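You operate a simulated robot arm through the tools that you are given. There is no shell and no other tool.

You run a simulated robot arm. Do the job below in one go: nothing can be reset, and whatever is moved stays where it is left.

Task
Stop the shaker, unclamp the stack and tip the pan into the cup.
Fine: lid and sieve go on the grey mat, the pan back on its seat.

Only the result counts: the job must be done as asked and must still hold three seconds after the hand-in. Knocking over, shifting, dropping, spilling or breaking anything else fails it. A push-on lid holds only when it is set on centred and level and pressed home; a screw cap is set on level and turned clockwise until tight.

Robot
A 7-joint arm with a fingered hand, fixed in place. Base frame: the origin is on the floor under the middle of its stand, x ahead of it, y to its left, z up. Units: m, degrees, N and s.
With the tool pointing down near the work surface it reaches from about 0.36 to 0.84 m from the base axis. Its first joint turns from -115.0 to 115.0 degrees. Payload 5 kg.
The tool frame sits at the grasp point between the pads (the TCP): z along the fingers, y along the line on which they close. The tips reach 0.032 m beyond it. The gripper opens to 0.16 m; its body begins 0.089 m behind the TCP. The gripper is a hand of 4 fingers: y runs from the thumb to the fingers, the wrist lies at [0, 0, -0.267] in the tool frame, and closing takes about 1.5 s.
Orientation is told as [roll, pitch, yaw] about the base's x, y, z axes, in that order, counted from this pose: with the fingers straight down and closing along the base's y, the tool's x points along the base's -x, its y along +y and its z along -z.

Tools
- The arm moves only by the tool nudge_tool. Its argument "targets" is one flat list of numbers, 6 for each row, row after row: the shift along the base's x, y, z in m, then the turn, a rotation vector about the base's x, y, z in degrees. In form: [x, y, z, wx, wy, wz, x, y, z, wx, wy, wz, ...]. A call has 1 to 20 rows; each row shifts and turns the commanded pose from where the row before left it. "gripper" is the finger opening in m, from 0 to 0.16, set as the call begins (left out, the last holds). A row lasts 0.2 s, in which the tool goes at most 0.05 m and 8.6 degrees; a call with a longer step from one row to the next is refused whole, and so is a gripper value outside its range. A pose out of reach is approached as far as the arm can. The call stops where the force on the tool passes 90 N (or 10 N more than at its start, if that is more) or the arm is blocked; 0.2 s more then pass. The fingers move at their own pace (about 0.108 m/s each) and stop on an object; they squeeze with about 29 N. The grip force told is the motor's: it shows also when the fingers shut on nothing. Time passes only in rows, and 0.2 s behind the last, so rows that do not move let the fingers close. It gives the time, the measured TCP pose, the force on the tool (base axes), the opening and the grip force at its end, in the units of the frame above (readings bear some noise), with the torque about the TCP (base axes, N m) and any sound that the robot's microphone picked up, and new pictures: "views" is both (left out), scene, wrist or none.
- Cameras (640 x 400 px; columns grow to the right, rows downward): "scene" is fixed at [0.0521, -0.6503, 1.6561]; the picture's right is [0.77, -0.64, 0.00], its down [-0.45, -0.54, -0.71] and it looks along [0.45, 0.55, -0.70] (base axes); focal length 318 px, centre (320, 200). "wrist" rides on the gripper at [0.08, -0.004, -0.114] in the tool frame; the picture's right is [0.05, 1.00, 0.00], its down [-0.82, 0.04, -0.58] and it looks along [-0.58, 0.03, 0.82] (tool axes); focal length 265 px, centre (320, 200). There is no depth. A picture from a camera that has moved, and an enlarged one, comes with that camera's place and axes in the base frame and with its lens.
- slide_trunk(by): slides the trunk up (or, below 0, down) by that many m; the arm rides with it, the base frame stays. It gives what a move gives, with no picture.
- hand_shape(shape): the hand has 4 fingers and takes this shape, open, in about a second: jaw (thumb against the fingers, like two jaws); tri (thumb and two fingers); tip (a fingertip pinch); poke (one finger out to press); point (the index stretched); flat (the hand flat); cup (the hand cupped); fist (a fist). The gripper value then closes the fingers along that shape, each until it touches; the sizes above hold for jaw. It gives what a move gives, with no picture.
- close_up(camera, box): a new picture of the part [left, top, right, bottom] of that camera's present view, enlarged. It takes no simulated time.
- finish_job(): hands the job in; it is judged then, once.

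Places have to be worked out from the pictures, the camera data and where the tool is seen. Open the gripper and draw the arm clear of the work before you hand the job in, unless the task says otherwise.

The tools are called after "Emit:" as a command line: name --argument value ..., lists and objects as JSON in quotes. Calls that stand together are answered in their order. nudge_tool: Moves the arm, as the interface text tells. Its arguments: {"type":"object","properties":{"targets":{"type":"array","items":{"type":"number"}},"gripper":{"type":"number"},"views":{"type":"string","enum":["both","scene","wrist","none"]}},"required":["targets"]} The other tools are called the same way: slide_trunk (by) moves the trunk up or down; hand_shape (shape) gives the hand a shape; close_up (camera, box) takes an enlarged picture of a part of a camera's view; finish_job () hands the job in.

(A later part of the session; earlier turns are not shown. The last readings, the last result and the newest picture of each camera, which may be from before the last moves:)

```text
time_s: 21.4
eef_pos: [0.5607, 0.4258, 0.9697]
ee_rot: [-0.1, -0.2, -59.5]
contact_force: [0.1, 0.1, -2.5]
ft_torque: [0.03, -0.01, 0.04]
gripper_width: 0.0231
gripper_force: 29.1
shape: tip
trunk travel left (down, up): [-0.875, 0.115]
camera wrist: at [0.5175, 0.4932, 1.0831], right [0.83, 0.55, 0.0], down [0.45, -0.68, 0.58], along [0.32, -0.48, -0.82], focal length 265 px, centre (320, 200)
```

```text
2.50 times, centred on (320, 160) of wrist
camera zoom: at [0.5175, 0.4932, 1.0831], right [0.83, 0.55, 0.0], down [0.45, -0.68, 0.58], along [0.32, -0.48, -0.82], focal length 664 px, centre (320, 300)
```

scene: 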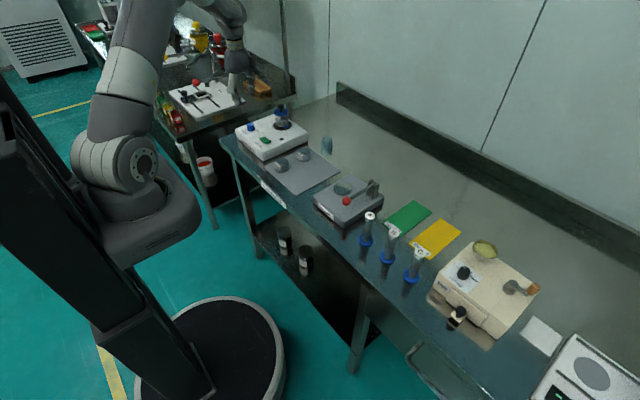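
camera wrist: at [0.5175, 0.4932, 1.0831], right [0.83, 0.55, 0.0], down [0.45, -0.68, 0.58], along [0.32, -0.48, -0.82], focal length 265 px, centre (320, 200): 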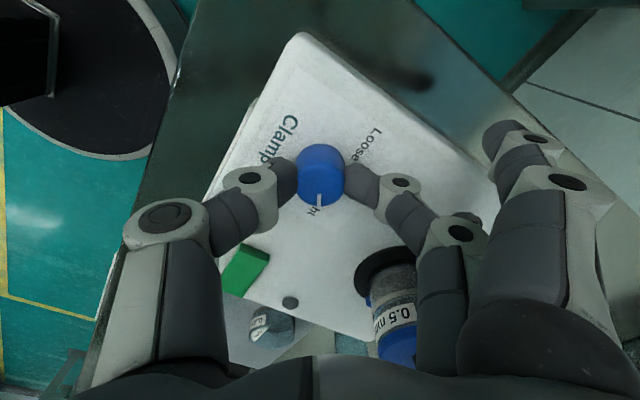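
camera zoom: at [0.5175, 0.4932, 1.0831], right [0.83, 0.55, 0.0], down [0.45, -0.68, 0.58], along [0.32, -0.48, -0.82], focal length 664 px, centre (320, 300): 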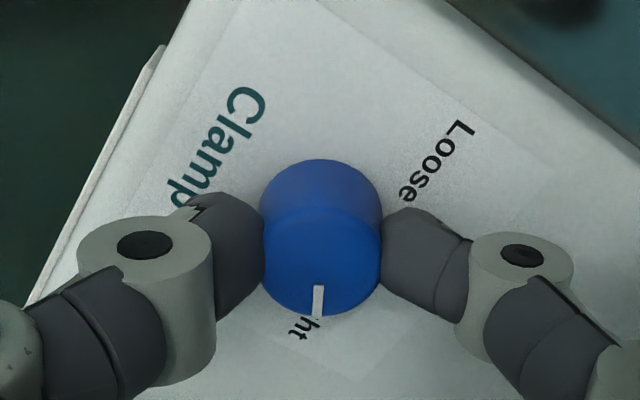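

A firm pinch on the knob. I'll start turning counterclockwise, 34° first, and check the pointer follows.

Emit:
nudge_tool --targets '[0, 0, 0, 0, 0, 6, 0, 0, 0, 0, 0, 7, 0, 0, 0, 0, 0, 7, 0, 0, 0, 0, 0, 7, 0, 0, 0, 0, 0, 7]' --views "wrist"

Emit:
close_up --camera "wrist" --box '[200, 80, 440, 240]'

```text
time_s: 22.6
eef_pos: [0.5617, 0.4251, 0.9709]
ee_rot: [0.0, 0.0, -25.5]
contact_force: [-3.2, -1.0, 0.2]
ft_torque: [-0.03, 0.05, 0.01]
gripper_width: 0.0229
gripper_force: 29.7
shape: tip
trunk travel left (down, up): [-0.875, 0.115]
camera wrist: at [0.4873, 0.4565, 1.083], right [0.38, 0.92, 0.0], down [0.75, -0.31, 0.58], along [0.53, -0.22, -0.82], focal length 265 px, centre (320, 200)
```

wrist: 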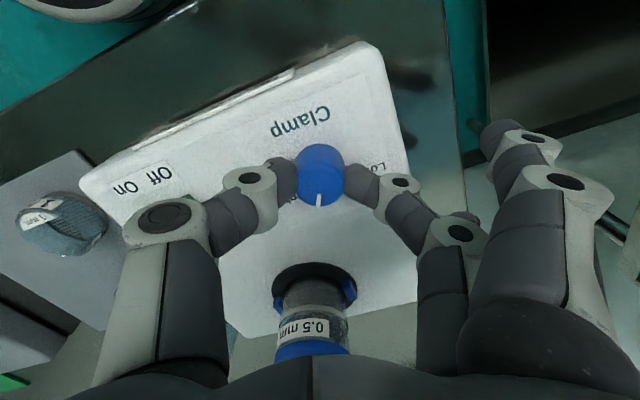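

```text
2.50 times, centred on (320, 160) of wrist
camera zoom: at [0.4873, 0.4565, 1.083], right [0.38, 0.92, 0.0], down [0.75, -0.31, 0.58], along [0.53, -0.22, -0.82], focal length 664 px, centre (320, 300)
```

zoom: 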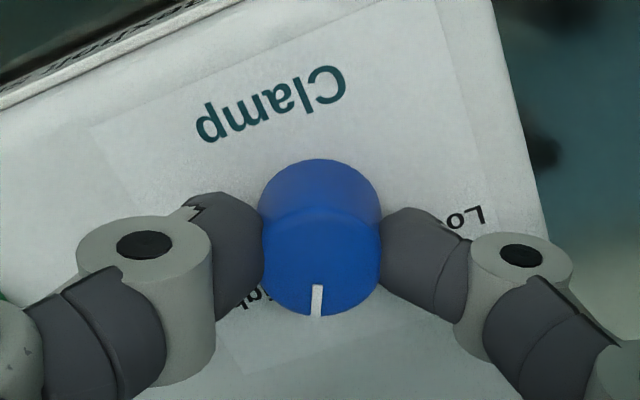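

The pointer follows the hand exactly. I'll continue 60° more and check.

Emit:
nudge_tool --targets '[0, 0, 0, 0, 0, 7, 0, 0, 0, 0, 0, 7.5, 0, 0, 0, 0, 0, 7.5, 0, 0, 0, 0, 0, 7.5, 0, 0, 0, 0, 0, 7.5, 0, 0, 0, 0, 0, 7.5, 0, 0, 0, 0, 0, 7.5, 0, 0, 0, 0, 0, 7.5]' --views "wrist"

Emit:
close_up --camera "wrist" --box '[200, 80, 440, 240]'

Emit:
close_up --camera "scene" --box '[225, 85, 325, 160]'

```text
time_s: 24.4
eef_pos: [0.5617, 0.4249, 0.9684]
ee_rot: [0.1, 0.0, 34.2]
contact_force: [-5.2, -6.7, -2.0]
ft_torque: [-0.12, 0.12, 0.02]
gripper_width: 0.0227
gripper_force: 29.1
shape: tip
trunk travel left (down, up): [-0.875, 0.115]
camera wrist: at [0.4975, 0.3766, 1.0831], right [-0.6, 0.8, 0.0], down [0.65, 0.49, 0.58], along [0.46, 0.35, -0.82], focal length 265 px, centre (320, 200)
```

wrist: 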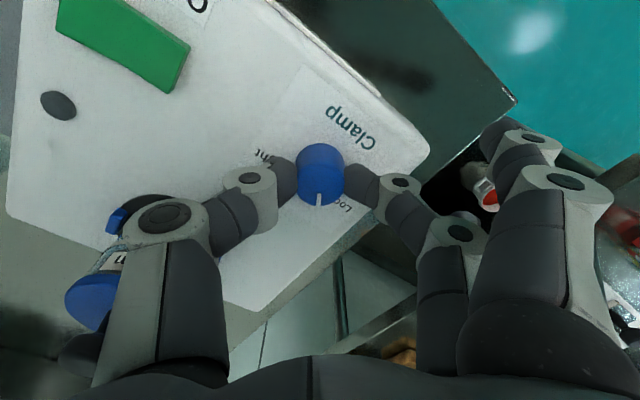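

```text
2.50 times, centred on (320, 160) of wrist
camera zoom: at [0.4975, 0.3766, 1.0831], right [-0.6, 0.8, 0.0], down [0.65, 0.49, 0.58], along [0.46, 0.35, -0.82], focal length 664 px, centre (320, 300)
```

zoom: 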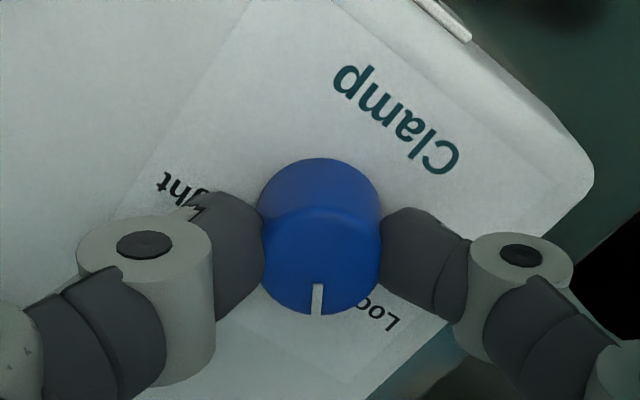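

```text
5.33 times, centred on (275, 122) of scene
camera zoom: at [0.0521, -0.6503, 1.6561], right [0.77, -0.64, 0.0], down [-0.45, -0.54, -0.71], along [0.45, 0.55, -0.7], focal length 1696 px, centre (560, 613)
```

zoom: 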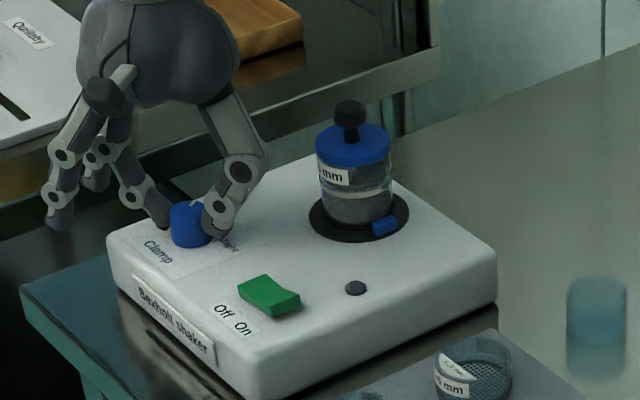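

Still tracking, and the thumb stays clear of the stack. I'll turn the remaining ~26° to the Loose mark.

Emit:
nudge_tool --targets '[0, 0, 0, 0, 0, 7, 0, 0, 0, 0, 0, 7, 0, 0, 0, 0, 0, 6, 0, 0, 0, 0, 0, 5, 0, 0, 0, 0, 0, 0]' --views "wrist"

Emit:
close_up --camera "wrist" --box '[200, 80, 440, 240]'

Emit:
close_up --camera "scene" --box '[225, 85, 325, 160]'

```text
time_s: 25.6
eef_pos: [0.5619, 0.4241, 0.9698]
ee_rot: [0.0, 0.0, 59.0]
contact_force: [-5.5, -9.3, -3.1]
ft_torque: [-0.18, 0.13, 0.01]
gripper_width: 0.0228
gripper_force: 28.9
shape: tip
trunk travel left (down, up): [-0.875, 0.115]
camera wrist: at [0.5243, 0.3538, 1.0832], right [-0.88, 0.47, 0.0], down [0.38, 0.72, 0.58], along [0.27, 0.51, -0.82], focal length 265 px, centre (320, 200)
```

wrist: 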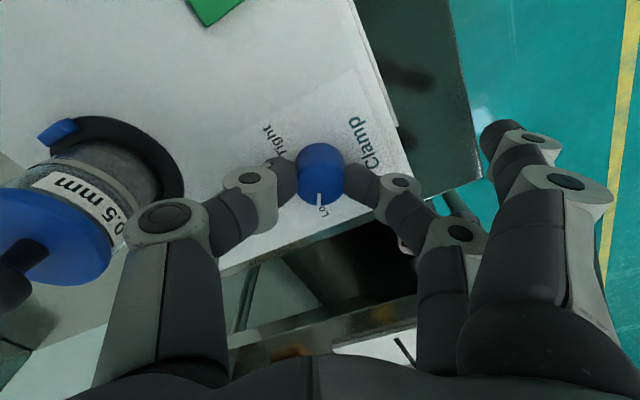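

```text
2.50 times, centred on (320, 160) of wrist
camera zoom: at [0.5243, 0.3538, 1.0832], right [-0.88, 0.47, 0.0], down [0.38, 0.72, 0.58], along [0.27, 0.51, -0.82], focal length 664 px, centre (320, 300)
```

zoom: 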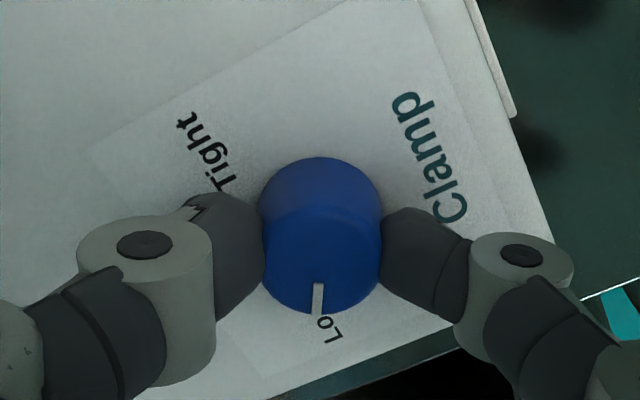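

```text
5.33 times, centred on (275, 122) of scene
camera zoom: at [0.0521, -0.6503, 1.6561], right [0.77, -0.64, 0.0], down [-0.45, -0.54, -0.71], along [0.45, 0.55, -0.7], focal length 1696 px, centre (560, 613)
```

zoom: 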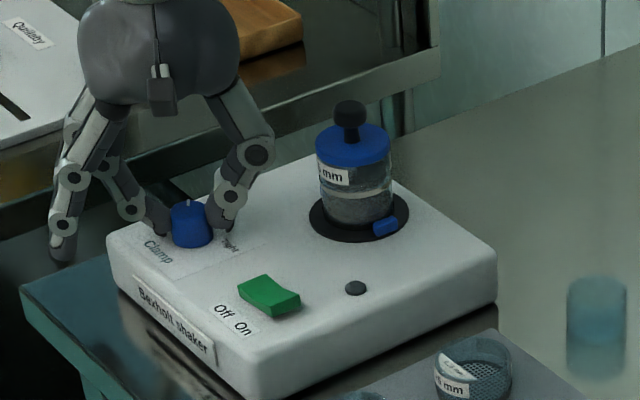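

The pointer is at the Loose mark and the clamp jaw seems to have opened. I'll nudge 5° further to confirm it's at the stop.

Emit:
nudge_tool --targets '[0, 0, 0, 0, 0, 3, 0, 0, 0, 0, 0, 3, 0, 0, 0, 0, 0, 0]' --views "wrist"

Emit:
close_up --camera "wrist" --box '[200, 80, 440, 240]'

Emit:
close_up --camera "wrist" --box '[0, 90, 200, 310]'

```text
time_s: 26.4
eef_pos: [0.5612, 0.4241, 0.9715]
ee_rot: [0.0, -0.1, 65.1]
contact_force: [-5.7, -8.7, -5.2]
ft_torque: [-0.14, 0.15, -0.42]
gripper_width: 0.0226
gripper_force: 29.3
shape: tip
trunk travel left (down, up): [-0.875, 0.115]
camera wrist: at [0.532, 0.3503, 1.0832], right [-0.93, 0.37, 0.0], down [0.31, 0.76, 0.58], along [0.22, 0.54, -0.82], focal length 265 px, centre (320, 200)
```

wrist: 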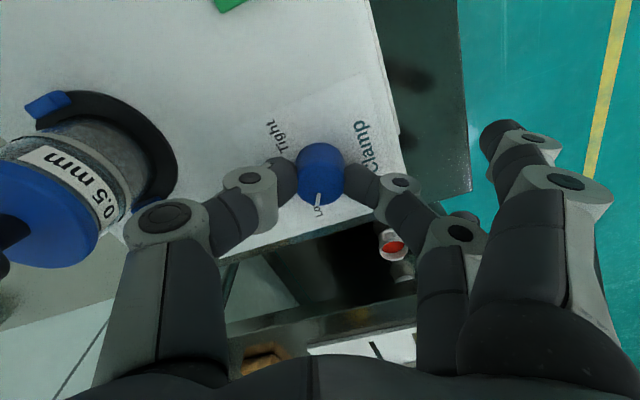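

```text
2.50 times, centred on (320, 160) of wrist
camera zoom: at [0.532, 0.3503, 1.0832], right [-0.93, 0.37, 0.0], down [0.31, 0.76, 0.58], along [0.22, 0.54, -0.82], focal length 664 px, centre (320, 300)
```

zoom: 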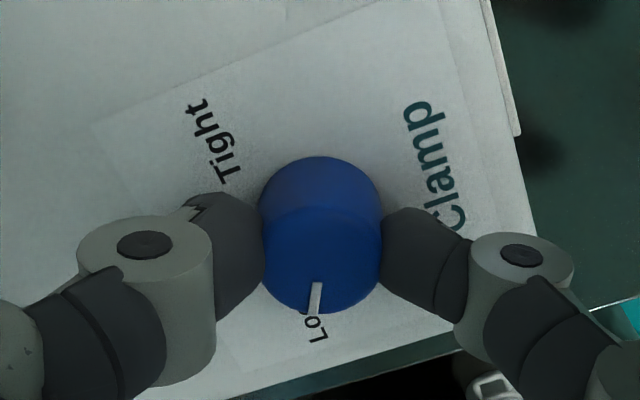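

```text
1.82 times, centred on (100, 200) of wrist
camera zoom: at [0.532, 0.3503, 1.0832], right [-0.93, 0.37, 0.0], down [0.31, 0.76, 0.58], along [0.22, 0.54, -0.82], focal length 483 px, centre (720, 200)
```

zoom: 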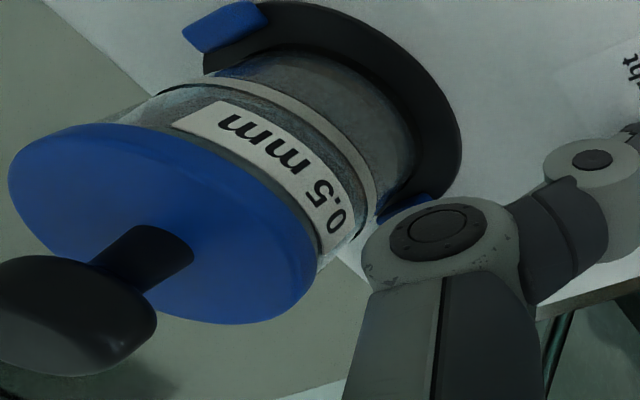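

Torque rose to -0.42 N·m: the knob is at its Loose stop and the clamp jaws are off the pan. I'll open just slightly (to keep the thumb off the stack), then lift straight up.

Emit:
nudge_tool --targets '[0, 0, 0, 0, 0, 0, 0, 0, 0, 0, 0, 0, 0, 0, 0, 0, 0, 0]' --gripper 0.036 --views "none"

Emit:
nudge_tool --targets '[0, 0, 0.015, 0, 0, 0, 0, 0, 0.03, 0, 0, 0, 0, 0, 0.04, 0, 0, 0, 0, 0, 0.04, 0, 0, -7, 0, 0, 0, 0, 0, 0]' --views "both"

Emit:
close_up --camera "scene" --box '[225, 85, 325, 160]'

```text
time_s: 27.2
eef_pos: [0.5612, 0.4265, 0.9706]
ee_rot: [0.0, -0.1, 65.1]
contact_force: [-0.4, 1.5, -0.4]
ft_torque: [-0.01, 0.0, -0.01]
gripper_width: 0.0357
gripper_force: 0.0
shape: tip
trunk travel left (down, up): [-0.875, 0.115]
```

```text
time_s: 28.4
eef_pos: [0.5617, 0.4254, 1.0931]
ee_rot: [0.1, 0.0, 57.9]
contact_force: [0.8, 0.5, -1.0]
ft_torque: [-0.03, 0.0, 0.01]
gripper_width: 0.0359
gripper_force: 0.1
shape: tip
trunk travel left (down, up): [-0.875, 0.115]
camera wrist: at [0.5229, 0.3546, 1.2053], right [-0.87, 0.49, 0.0], down [0.4, 0.71, 0.58], along [0.28, 0.5, -0.82], focal length 265 px, centre (320, 200)
```

scene: 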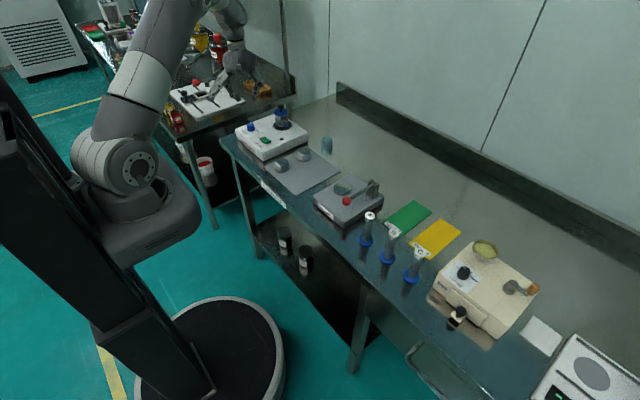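
wrist: 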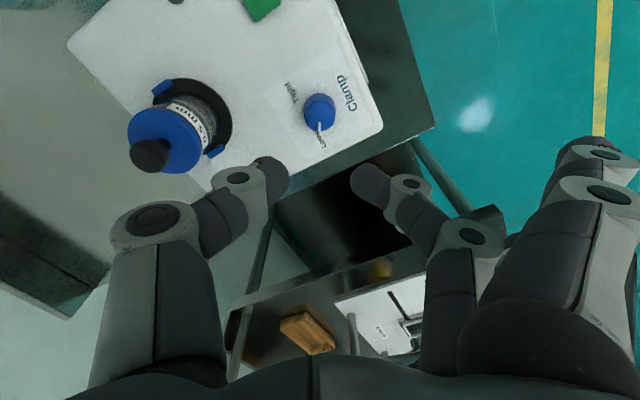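

```text
5.33 times, centred on (275, 122) of scene
camera zoom: at [0.0521, -0.6503, 1.6561], right [0.77, -0.64, 0.0], down [-0.45, -0.54, -0.71], along [0.45, 0.55, -0.7], focal length 1696 px, centre (560, 613)
```

zoom: 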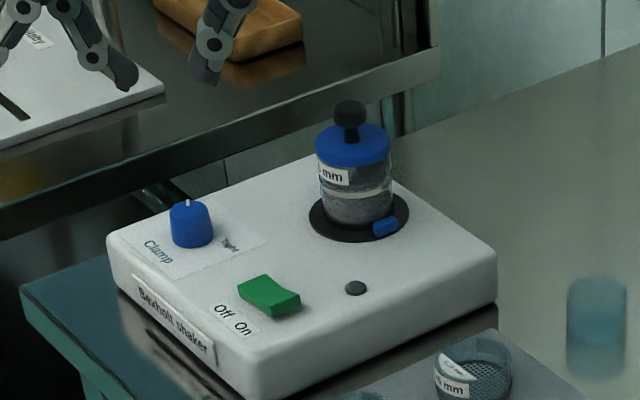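

Clamp is loose. Now I'll study the stack closely (scene and wrist zooms) to find the heights of lid, sieve and pan.

Emit:
close_up --camera "scene" --box '[264, 98, 312, 136]'

Emit:
close_up --camera "wrist" --box '[110, 60, 250, 190]'

Emit:
close_up --camera "scene" --box '[280, 135, 350, 180]'

```text
10.53 times, centred on (288, 117) of scene
camera zoom: at [0.0521, -0.6503, 1.6561], right [0.77, -0.64, 0.0], down [-0.45, -0.54, -0.71], along [0.45, 0.55, -0.7], focal length 3347 px, centre (657, 1074)
```

zoom: 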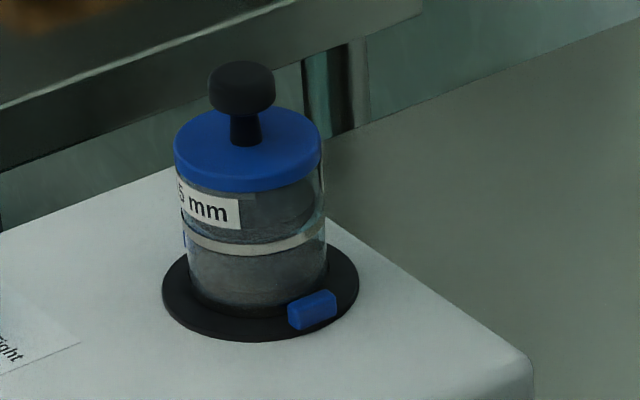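

```text
3.08 times, centred on (180, 125) of wrist
camera zoom: at [0.5229, 0.3546, 1.2053], right [-0.87, 0.49, 0.0], down [0.4, 0.71, 0.58], along [0.28, 0.5, -0.82], focal length 817 px, centre (751, 431)
```

zoom: 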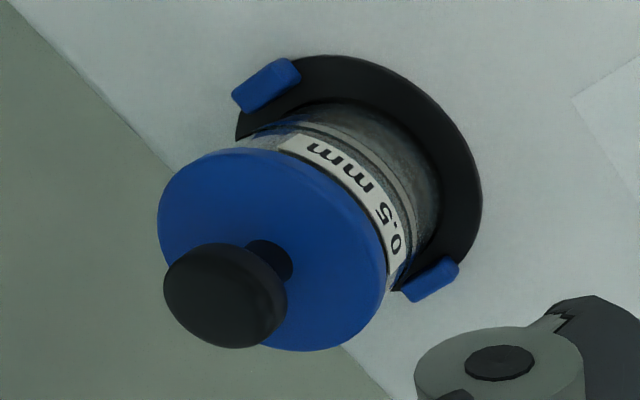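

```text
8.89 times, centred on (315, 158) of scene
camera zoom: at [0.0521, -0.6503, 1.6561], right [0.77, -0.64, 0.0], down [-0.45, -0.54, -0.71], along [0.45, 0.55, -0.7], focal length 2826 px, centre (364, 578)
```

zoom: 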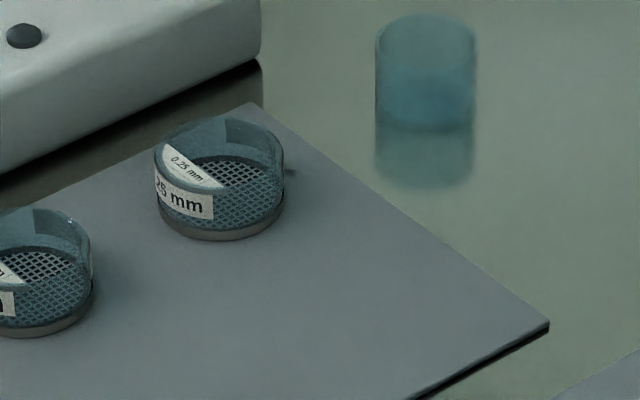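

The stack reads: pan in the seat, 0.5 mm sieve above it (pale ring at its base), blue lid with black knob (top ≈1.023). I'll rotate to +90° yaw, and move above the lid knob to measure it.

Emit:
nudge_tool --targets '[0.01, -0.005, 0.01, 0, 0, 8, 0.03, -0.014, 0.01, 0, 0, 8, 0.03, -0.014, 0.01, 0, 0, 8, 0.03, -0.014, 0.01, 0, 0, 8, 0.016, -0.01, 0.0, 0, 0, 0, 0, 0, 0, 0, 0, 0]' --gripper 0.06 --views "both"

Emit:
close_up --camera "wrist" --box '[200, 80, 440, 240]'

```text
time_s: 29.8
eef_pos: [0.6789, 0.369, 1.1318]
ee_rot: [0.0, 0.0, 90.0]
contact_force: [-0.1, 0.1, -0.2]
ft_torque: [-0.01, 0.02, 0.02]
gripper_width: 0.0594
gripper_force: 0.0
shape: tip
trunk travel left (down, up): [-0.875, 0.115]
camera wrist: at [0.6835, 0.2887, 1.2464], right [-1.0, -0.05, 0.0], down [-0.04, 0.82, 0.58], along [-0.03, 0.58, -0.82], focal length 265 px, centre (320, 200)
```

scene: 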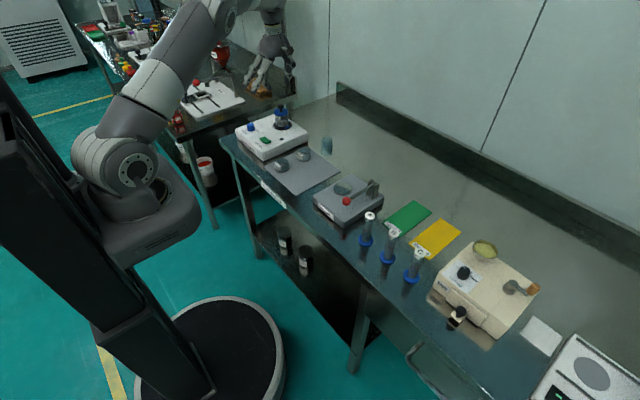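
wrist: 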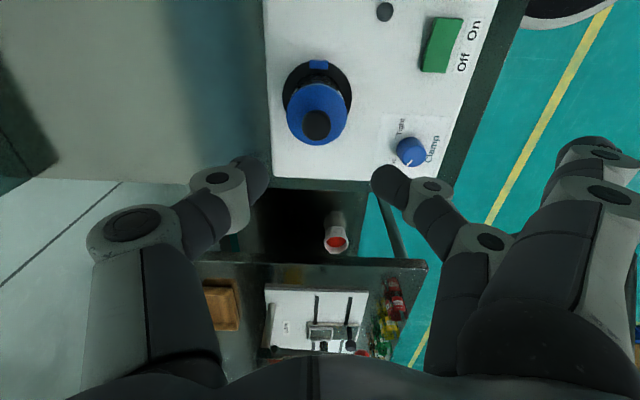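

```text
2.50 times, centred on (320, 160) of wrist
camera zoom: at [0.6835, 0.2887, 1.2464], right [-1.0, -0.05, 0.0], down [-0.04, 0.82, 0.58], along [-0.03, 0.58, -0.82], focal length 664 px, centre (320, 300)
```

zoom: 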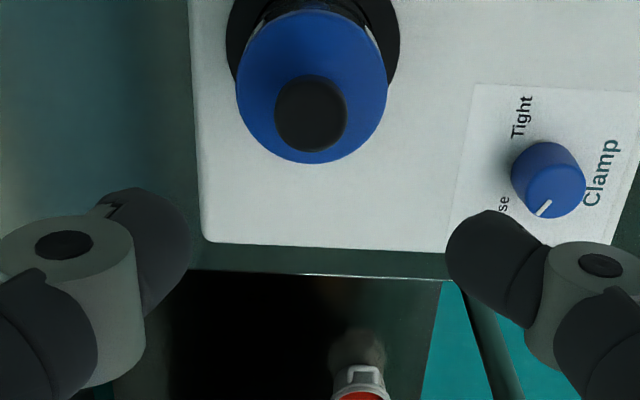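

The lid knob axis is about 3 mm further in x than the TCP. I'll correct and descend to just above the knob, then check again.

Emit:
nudge_tool --targets '[0.003, 0.0, -0.03, 0, 0, 0, 0, 0, -0.03, 0, 0, 0, 0, 0, 0, 0, 0, 0]' --gripper 0.06 --views "wrist"

Emit:
close_up --camera "wrist" --box '[200, 80, 440, 240]'

Emit:
close_up --camera "scene" --box '[240, 75, 320, 135]'

```text
time_s: 30.6
eef_pos: [0.6804, 0.3684, 1.0751]
ee_rot: [0.0, 0.0, 90.0]
contact_force: [0.1, 0.1, -0.4]
ft_torque: [0.01, -0.01, -0.01]
gripper_width: 0.0595
gripper_force: 0.0
shape: tip
trunk travel left (down, up): [-0.875, 0.115]
camera wrist: at [0.6863, 0.2877, 1.1877], right [-1.0, -0.05, 0.0], down [-0.04, 0.82, 0.58], along [-0.03, 0.58, -0.82], focal length 265 px, centre (320, 200)
```

wrist: 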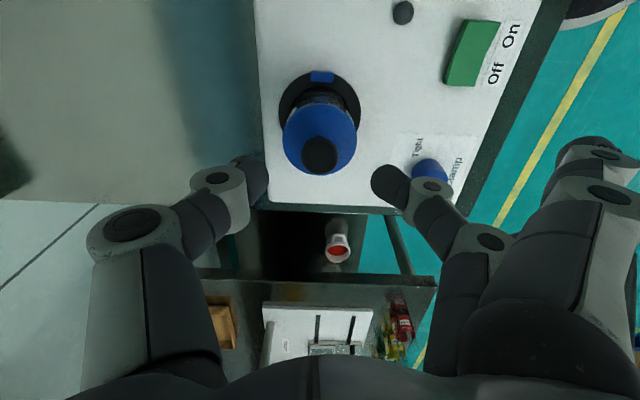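

```text
2.50 times, centred on (320, 160) of wrist
camera zoom: at [0.6863, 0.2877, 1.1877], right [-1.0, -0.05, 0.0], down [-0.04, 0.82, 0.58], along [-0.03, 0.58, -0.82], focal length 664 px, centre (320, 300)
```

zoom: 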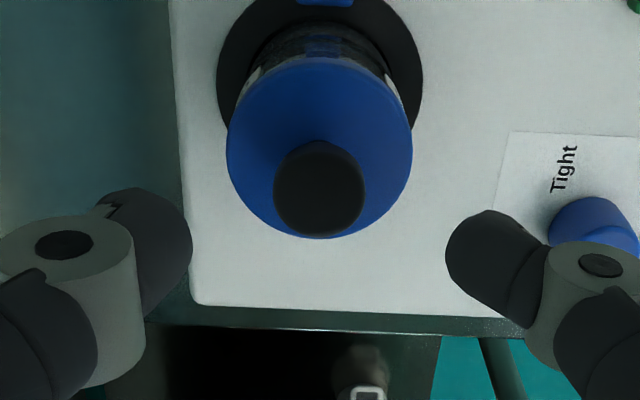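

```text
6.67 times, centred on (280, 105) of scene
camera zoom: at [0.0521, -0.6503, 1.6561], right [0.77, -0.64, 0.0], down [-0.45, -0.54, -0.71], along [0.45, 0.55, -0.7], focal length 2120 px, centre (587, 833)
```

zoom: 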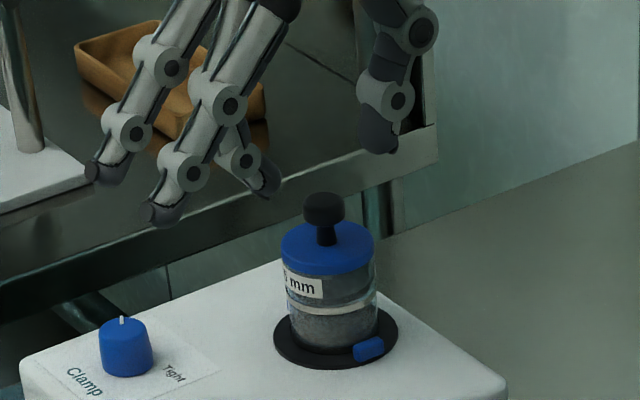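

Aligned over the knob. I'll descend so the tips stay just above the lid disc and close on the knob.

Emit:
nudge_tool --targets '[0, 0.0, -0.02, 0, 0, 0, 0, 0, -0.015, 0, 0, 0, 0, 0, -0.007, 0, 0, 0, 0, 0, 0, 0, 0, 0]' --gripper 0.06 --views "wrist"

Emit:
close_up --camera "wrist" --box '[200, 80, 440, 240]'

Emit:
close_up --camera "scene" --box '[240, 75, 320, 135]'

```text
time_s: 31.6
eef_pos: [0.6824, 0.3684, 1.0328]
ee_rot: [0.0, 0.0, 90.0]
contact_force: [-0.2, -0.1, -0.2]
ft_torque: [0.03, -0.01, 0.0]
gripper_width: 0.0595
gripper_force: 0.0
shape: tip
trunk travel left (down, up): [-0.875, 0.115]
camera wrist: at [0.6864, 0.2882, 1.146], right [-1.0, -0.05, 0.0], down [-0.04, 0.82, 0.58], along [-0.03, 0.58, -0.82], focal length 265 px, centre (320, 200)
```

wrist: 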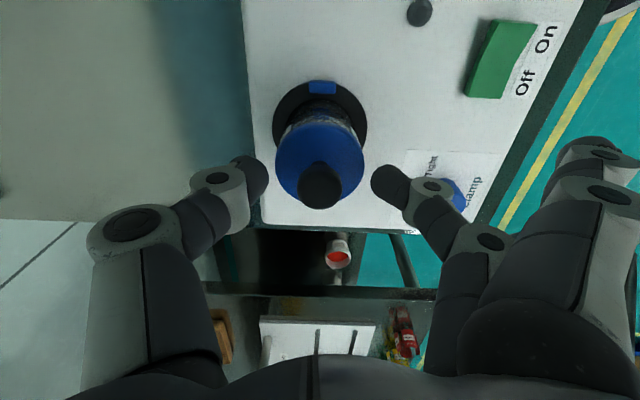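

```text
2.50 times, centred on (320, 160) of wrist
camera zoom: at [0.6864, 0.2882, 1.146], right [-1.0, -0.05, 0.0], down [-0.04, 0.82, 0.58], along [-0.03, 0.58, -0.82], focal length 664 px, centre (320, 300)
```

zoom: 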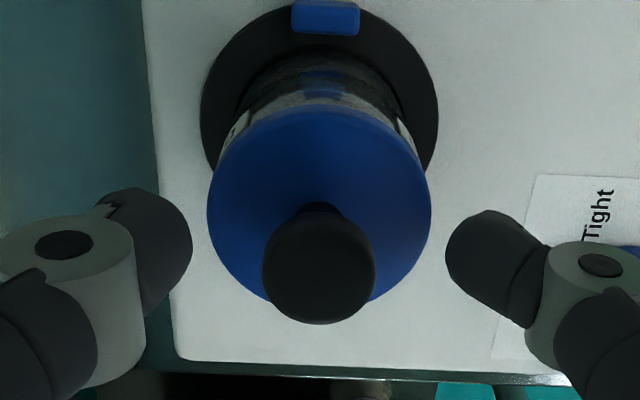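

```text
6.67 times, centred on (280, 105) of scene
camera zoom: at [0.0521, -0.6503, 1.6561], right [0.77, -0.64, 0.0], down [-0.45, -0.54, -0.71], along [0.45, 0.55, -0.7], focal length 2120 px, centre (587, 833)
```

zoom: 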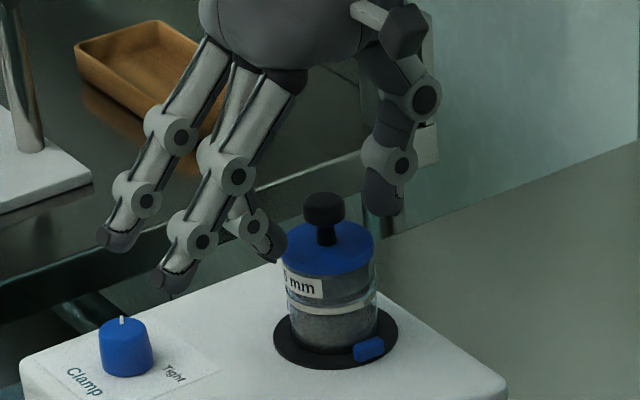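

Fingers straddle the lid knob. Closing the pinch.

Emit:
nudge_tool --targets '[0, 0, 0, 0, 0, 0, 0, 0, 0, 0, 0, 0, 0, 0, 0, 0, 0, 0, 0, 0, 0, 0, 0, 0]' --gripper 0.0 --views "wrist"

Emit:
close_up --camera "wrist" --box '[200, 80, 440, 240]'

Emit:
close_up --camera "scene" --box '[240, 75, 320, 135]'

```text
time_s: 32.6
eef_pos: [0.6824, 0.3687, 1.033]
ee_rot: [0.1, 0.0, 90.0]
contact_force: [0.0, 0.0, -0.5]
ft_torque: [0.01, -0.01, 0.0]
gripper_width: 0.0176
gripper_force: 29.0
shape: tip
trunk travel left (down, up): [-0.875, 0.115]
camera wrist: at [0.6866, 0.2882, 1.1461], right [-1.0, -0.05, 0.0], down [-0.04, 0.82, 0.58], along [-0.03, 0.58, -0.82], focal length 265 px, centre (320, 200)
```

wrist: 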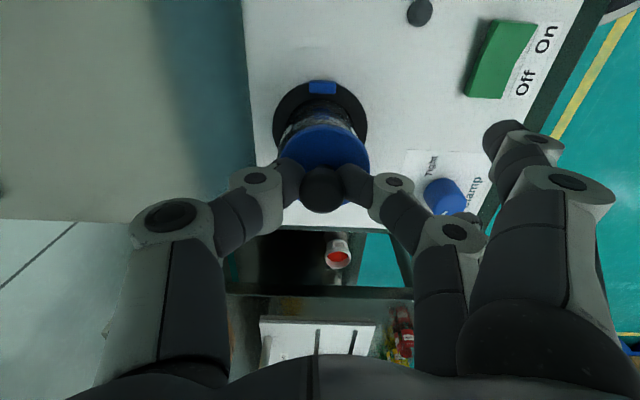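

```text
2.50 times, centred on (320, 160) of wrist
camera zoom: at [0.6866, 0.2882, 1.1461], right [-1.0, -0.05, 0.0], down [-0.04, 0.82, 0.58], along [-0.03, 0.58, -0.82], focal length 664 px, centre (320, 300)
```

zoom: 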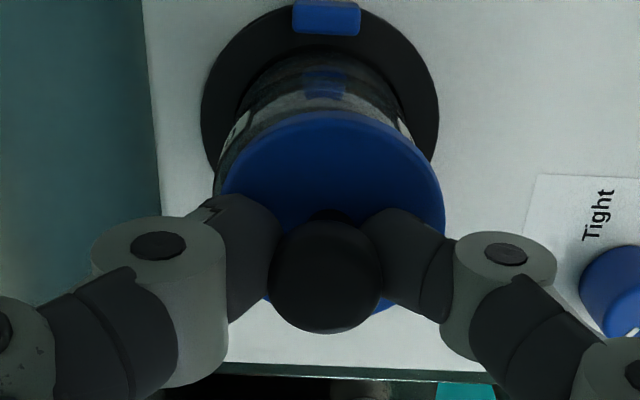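

```text
6.67 times, centred on (280, 105) of scene
camera zoom: at [0.0521, -0.6503, 1.6561], right [0.77, -0.64, 0.0], down [-0.45, -0.54, -0.71], along [0.45, 0.55, -0.7], focal length 2120 px, centre (587, 833)
```

zoom: 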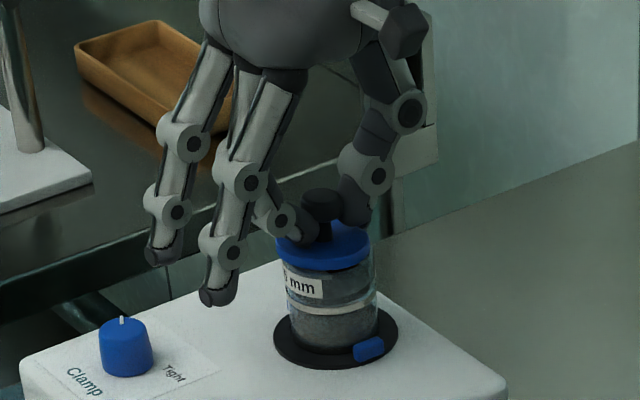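

Knob pinched (29 N). I'll lift slowly and check that only the lid comes up.

Emit:
nudge_tool --targets '[0, 0, 0.003, 0, 0, 0, 0, 0, 0.004, 0, 0, 0, 0, 0, 0.004, 0, 0, 0]' --views "none"

Emit:
close_up --camera "scene" --box '[264, 96, 312, 134]'

```text
time_s: 33.4
eef_pos: [0.6808, 0.3684, 1.0451]
ee_rot: [0.0, 0.0, 90.0]
contact_force: [1.0, 0.0, -0.5]
ft_torque: [0.0, -0.01, -0.02]
gripper_width: 0.0177
gripper_force: 29.0
shape: tip
trunk travel left (down, up): [-0.875, 0.115]
```

```text
10.53 times, centred on (288, 115) of scene
camera zoom: at [0.0521, -0.6503, 1.6561], right [0.77, -0.64, 0.0], down [-0.45, -0.54, -0.71], along [0.45, 0.55, -0.7], focal length 3347 px, centre (657, 1095)
```

zoom: 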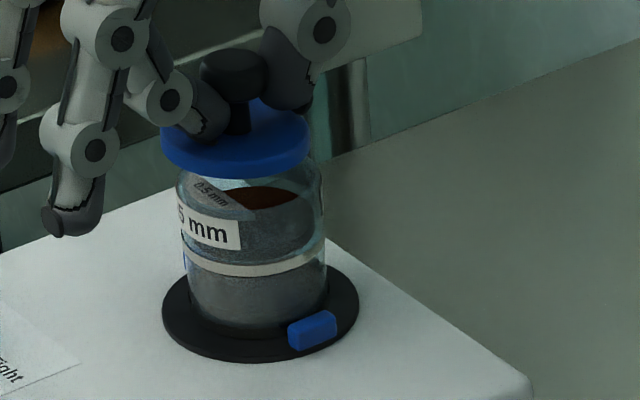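

The lid is off and the sieve with its contents stayed put. I'll lift further and carry the lid over the free front corner of the grey mat.

Emit:
nudge_tool --targets '[0, 0, 0.02, 0, 0, 0, 0, 0, 0.03, 0, 0, 0, -0.01, -0.03, 0.01, 0, 0, 0, -0.019, -0.042, 0, 0, 0, 0, -0.02, -0.042, 0, 0, 0, 0, -0.02, -0.042, 0, 0, 0, 0, -0.02, -0.042, 0, 0, 0, 0, -0.02, -0.042, 0, 0, 0, 0, -0.018, -0.03, 0, 0, 0, 0, -0.01, -0.02, 0, 0, 0, 0, 0, 0, 0, 0, 0, 0]' --views "both"

Emit:
close_up --camera "scene" --box '[250, 90, 370, 200]'

```text
time_s: 35.8
eef_pos: [0.5442, 0.077, 1.1042]
ee_rot: [0.0, -0.1, 90.1]
contact_force: [0.1, -0.2, -0.5]
ft_torque: [0.02, 0.02, 0.04]
gripper_width: 0.0175
gripper_force: 29.3
shape: tip
trunk travel left (down, up): [-0.875, 0.115]
camera wrist: at [0.5493, -0.0028, 1.217], right [-1.0, -0.05, 0.0], down [-0.04, 0.82, 0.58], along [-0.03, 0.58, -0.82], focal length 265 px, centre (320, 200)
```

scene: 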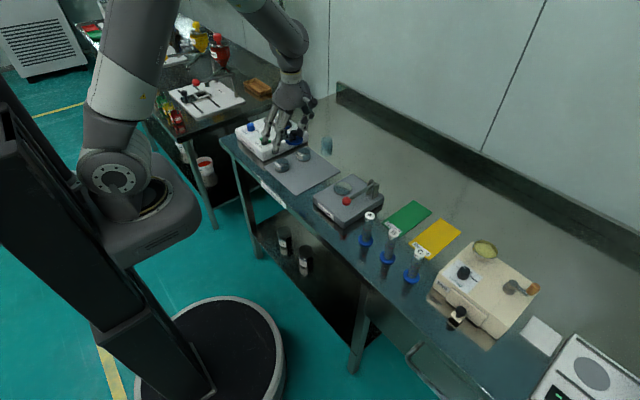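
wrist: 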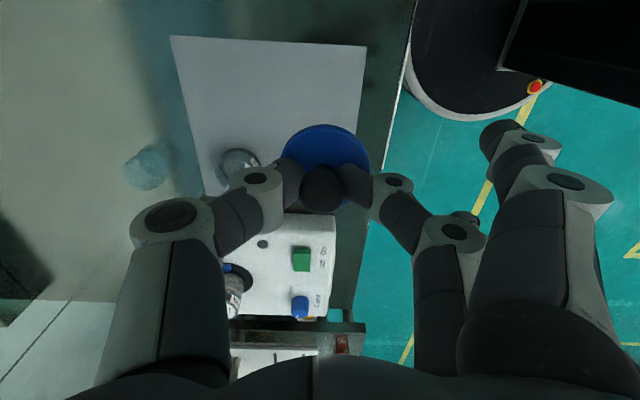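

```text
3.64 times, centred on (310, 145) of scene
camera zoom: at [0.0521, -0.6503, 1.6561], right [0.77, -0.64, 0.0], down [-0.45, -0.54, -0.71], along [0.45, 0.55, -0.7], focal length 1156 px, centre (356, 400)
```

zoom: 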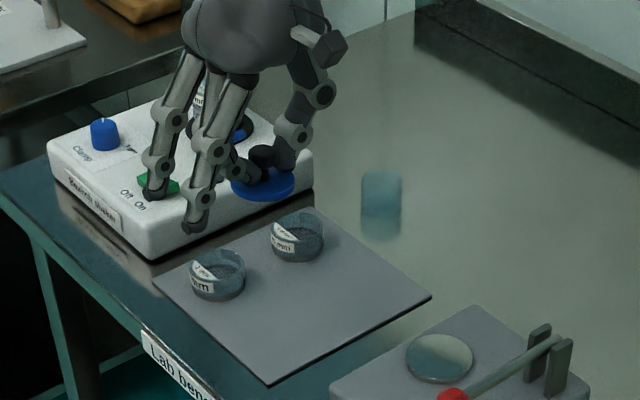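

The lid is over the front corner of the mat. I'll lower it most of the way, then feel for contact.

Emit:
nudge_tool --targets '[0, 0, -0.04, 0, 0, 0, 0, 0, -0.04, 0, 0, 0, 0, 0, -0.04, 0, 0, 0, 0, 0, -0.03, 0, 0, 0, 0, 0, -0.012, 0, 0, 0, 0, 0, 0, 0, 0, 0]' --views "wrist"

Emit:
close_up --camera "scene" --box '[260, 120, 340, 190]'

```text
time_s: 37.2
eef_pos: [0.5435, 0.0782, 0.9412]
ee_rot: [0.0, 0.1, 90.0]
contact_force: [0.3, 0.5, -1.2]
ft_torque: [-0.02, -0.01, 0.0]
gripper_width: 0.0173
gripper_force: 29.0
shape: tip
trunk travel left (down, up): [-0.875, 0.115]
camera wrist: at [0.5481, -0.0025, 1.0546], right [-1.0, -0.05, 0.0], down [-0.04, 0.82, 0.58], along [-0.03, 0.58, -0.82], focal length 265 px, centre (320, 200)
```

wrist: 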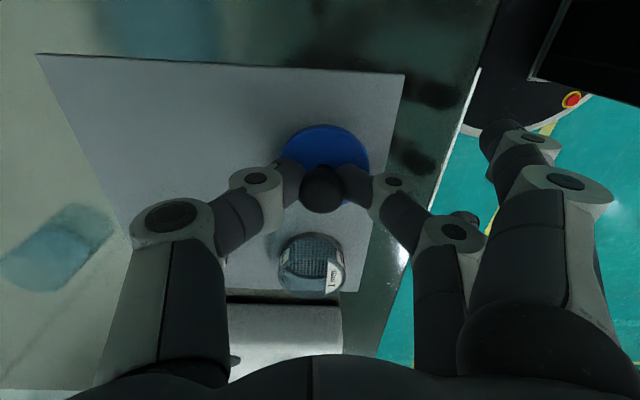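

```text
5.71 times, centred on (300, 155) of scene
camera zoom: at [0.0521, -0.6503, 1.6561], right [0.77, -0.64, 0.0], down [-0.45, -0.54, -0.71], along [0.45, 0.55, -0.7], focal length 1817 px, centre (434, 457)
```

zoom: 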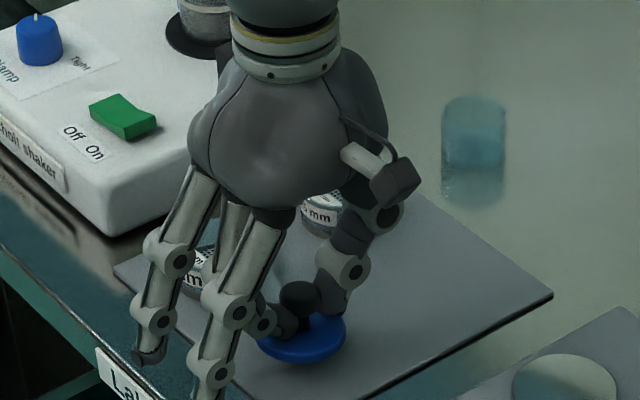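

Hovering with ~1–2 cm to go. I'll lower in small steps, watching for contact.

Emit:
nudge_tool --targets '[0, 0, -0.005, 0, 0, 0, 0, 0, -0.005, 0, 0, 0, 0, 0, -0.003, 0, 0, 0, 0, 0, 0, 0, 0, 0]' --views "none"

Emit:
close_up --camera "scene" --box '[270, 145, 330, 195]'

```text
time_s: 38.2
eef_pos: [0.5434, 0.079, 0.9285]
ee_rot: [0.0, 0.1, 90.0]
contact_force: [-0.2, 1.0, -0.5]
ft_torque: [-0.01, -0.03, -0.02]
gripper_width: 0.0175
gripper_force: 28.8
shape: tip
trunk travel left (down, up): [-0.875, 0.115]
```

```text
8.00 times, centred on (300, 170) of scene
camera zoom: at [0.0521, -0.6503, 1.6561], right [0.77, -0.64, 0.0], down [-0.45, -0.54, -0.71], along [0.45, 0.55, -0.7], focal length 2544 px, centre (480, 440)
```

zoom: 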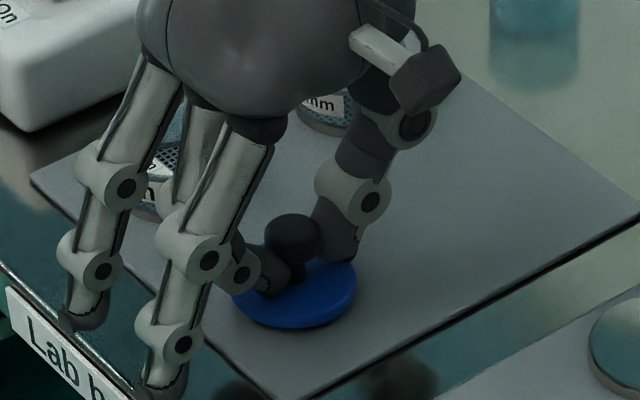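

Nearly there; continuing with 2 mm steps.

Emit:
nudge_tool --targets '[0, 0, -0.002, 0, 0, 0, 0, 0, -0.002, 0, 0, 0, 0, 0, 0, 0, 0, 0]' --views "none"

Emit:
nudge_tool --targets '[0, 0, -0.002, 0, 0, 0, 0, 0, 0, 0, 0, 0]' --views "none"

Emit:
close_up --camera "scene" --box '[270, 145, 330, 195]'

```text
time_s: 39.0
eef_pos: [0.5435, 0.079, 0.9253]
ee_rot: [0.0, 0.0, 90.0]
contact_force: [0.4, 0.6, 1.9]
ft_torque: [0.0, -0.09, -0.01]
gripper_width: 0.0176
gripper_force: 29.0
shape: tip
trunk travel left (down, up): [-0.875, 0.115]
```

```text
time_s: 39.6
eef_pos: [0.5434, 0.0791, 0.9234]
ee_rot: [-0.3, 0.0, 90.0]
contact_force: [0.1, -0.9, 16.3]
ft_torque: [-0.09, -0.42, -0.07]
gripper_width: 0.0183
gripper_force: 29.6
shape: tip
trunk travel left (down, up): [-0.875, 0.115]
```

```text
8.00 times, centred on (300, 170) of scene
camera zoom: at [0.0521, -0.6503, 1.6561], right [0.77, -0.64, 0.0], down [-0.45, -0.54, -0.71], along [0.45, 0.55, -0.7], focal length 2544 px, centre (480, 440)
```

zoom: 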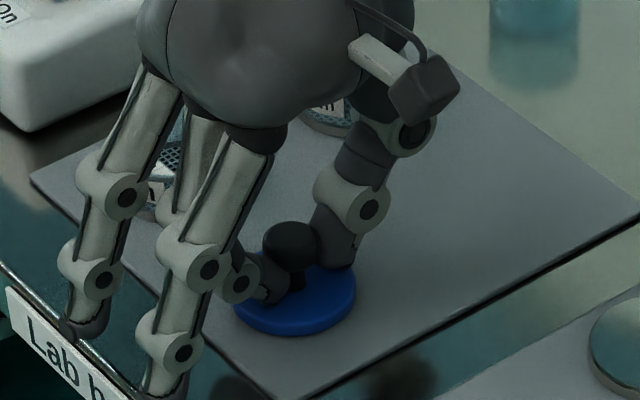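

Contact at 16 N: the lid sits on the mat. I'll relieve the pressure slightly and release.

Emit:
nudge_tool --targets '[0, 0, 0.0015, 0, 0, 0, 0, 0, 0, 0, 0, 0]' --views "none"

Emit:
nudge_tool --targets '[0, 0, 0, 0, 0, 0, 0, 0, 0, 0, 0, 0, 0, 0, 0, 0, 0, 0]' --gripper 0.055 --views "wrist"

Emit:
close_up --camera "scene" --box '[270, 145, 330, 195]'

```text
time_s: 40.2
eef_pos: [0.5425, 0.0788, 0.9235]
ee_rot: [0.0, 0.0, 89.9]
contact_force: [1.5, 1.1, 5.0]
ft_torque: [0.03, -0.19, 0.03]
gripper_width: 0.0181
gripper_force: 29.0
shape: tip
trunk travel left (down, up): [-0.875, 0.115]
```

```text
time_s: 41.0
eef_pos: [0.5436, 0.0784, 0.9243]
ee_rot: [0.0, 0.0, 90.0]
contact_force: [-0.3, -0.5, 0.3]
ft_torque: [0.02, -0.03, 0.01]
gripper_width: 0.0544
gripper_force: 0.1
shape: tip
trunk travel left (down, up): [-0.875, 0.115]
camera wrist: at [0.5477, -0.0016, 1.0376], right [-1.0, -0.05, 0.0], down [-0.04, 0.82, 0.58], along [-0.03, 0.58, -0.82], focal length 265 px, centre (320, 200)
```

wrist: 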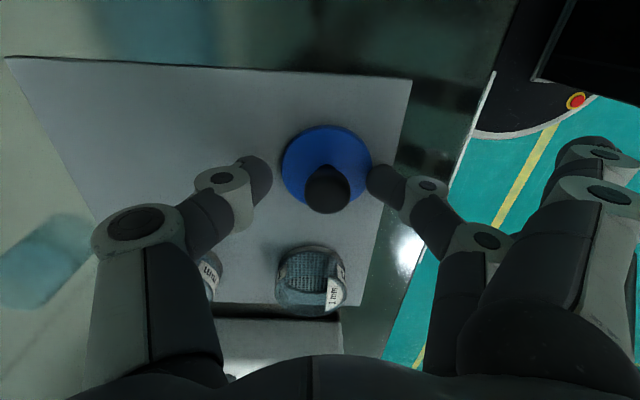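

```text
8.00 times, centred on (300, 170) of scene
camera zoom: at [0.0521, -0.6503, 1.6561], right [0.77, -0.64, 0.0], down [-0.45, -0.54, -0.71], along [0.45, 0.55, -0.7], focal length 2544 px, centre (480, 440)
```

zoom: 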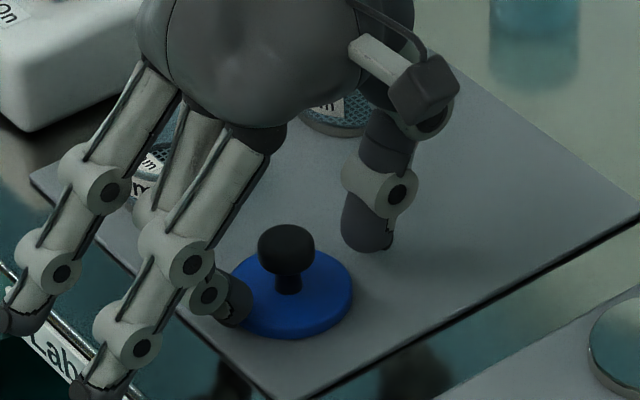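

The lid stands level on the mat. I'll lift clear, switch to the tri shape and inspect how thumb and two fingers oppose, for gripping the sieve.

Emit:
nudge_tool --targets '[0, 0, 0.02, 0, 0, 0, 0, 0, 0.04, 0, 0, 0, 0, 0, 0.045, 0, 0, 0, 0, 0, 0.045, 0, 0, 0, 0, 0, 0.02, 0, 0, 0]' --views "none"

Emit:
hand_shape --shape "tri"

Emit:
nudge_tool --targets '[0.02, 0.04, 0.0, 0, 0, 0, 0.02, 0.042, 0, 0, 0, 0, 0.02, 0.042, 0, 0, 0, 0, 0.02, 0.042, 0, 0, 0, 0, 0.02, 0.042, 0, 0, 0, 0, 0.02, 0.042, 0, 0, 0, 0, 0.018, 0.04, 0, 0, 0, 0, 0, 0, 0, 0, 0, 0]' --gripper 0.09 --views "both"

Emit:
close_up --camera "wrist" --box '[200, 60, 440, 220]'

Emit:
close_up --camera "scene" --box '[250, 60, 350, 190]'

```text
time_s: 42.2
eef_pos: [0.5457, 0.0807, 1.0949]
ee_rot: [-0.1, 0.0, 90.1]
contact_force: [0.0, 0.3, -0.4]
ft_torque: [0.02, -0.02, -0.03]
gripper_width: 0.0547
gripper_force: 0.0
shape: tip
trunk travel left (down, up): [-0.875, 0.115]
```

```text
time_s: 43.1
eef_pos: [0.5449, 0.0795, 1.094]
ee_rot: [0.0, 0.0, 89.9]
contact_force: [-0.6, 0.5, 0.3]
ft_torque: [0.05, 0.02, 0.01]
gripper_width: 0.16
gripper_force: 0.1
shape: tri
trunk travel left (down, up): [-0.875, 0.115]
```

```text
time_s: 44.9
eef_pos: [0.6817, 0.3684, 1.0948]
ee_rot: [-0.1, 0.1, 90.1]
contact_force: [-0.2, 0.0, 0.3]
ft_torque: [0.03, -0.04, -0.01]
gripper_width: 0.0907
gripper_force: 0.0
shape: tri
trunk travel left (down, up): [-0.875, 0.115]
camera wrist: at [0.6869, 0.2875, 1.2086], right [-1.0, -0.05, 0.0], down [-0.04, 0.81, 0.58], along [-0.03, 0.58, -0.82], focal length 265 px, centre (320, 200)
```

scene: 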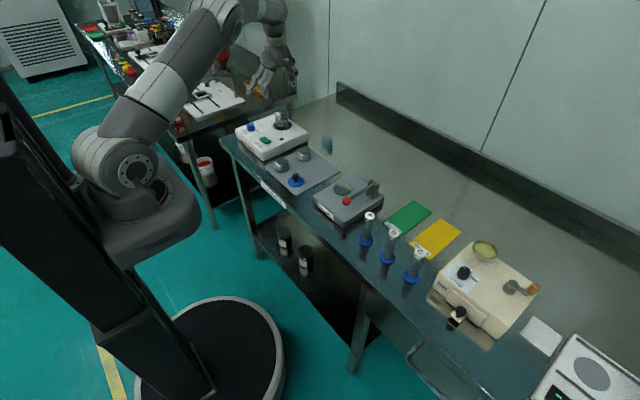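
wrist: 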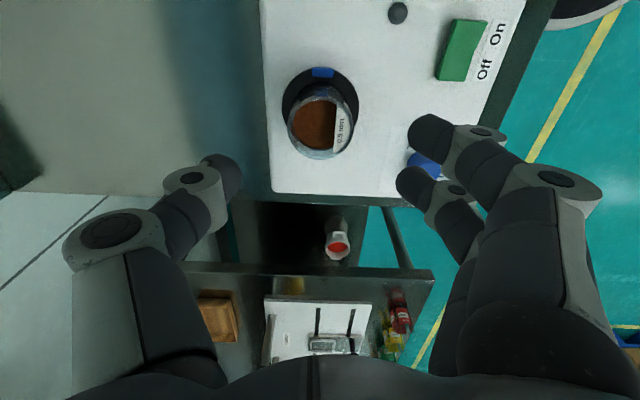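

```text
2.50 times, centred on (320, 140) of wrist
camera zoom: at [0.6869, 0.2875, 1.2086], right [-1.0, -0.05, 0.0], down [-0.04, 0.81, 0.58], along [-0.03, 0.58, -0.82], focal length 664 px, centre (320, 350)
```

zoom: 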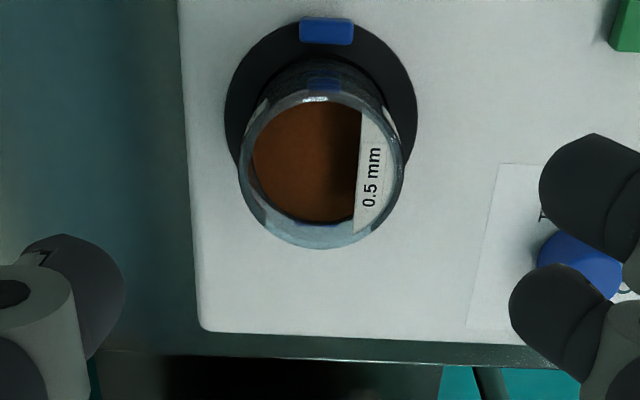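

```text
3.08 times, centred on (300, 125) of scene
camera zoom: at [0.0521, -0.6503, 1.6561], right [0.77, -0.64, 0.0], down [-0.45, -0.54, -0.71], along [0.45, 0.55, -0.7], focal length 978 px, centre (382, 431)
```

zoom: 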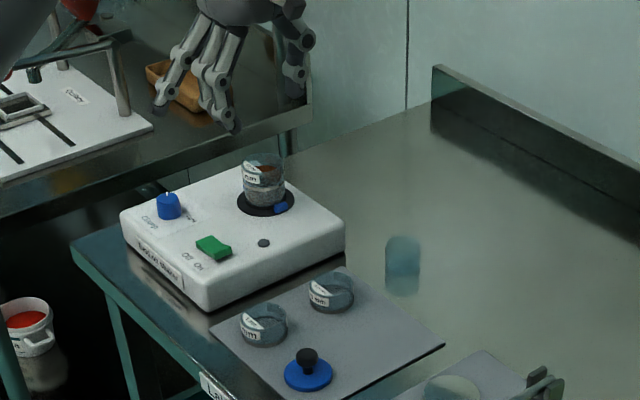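

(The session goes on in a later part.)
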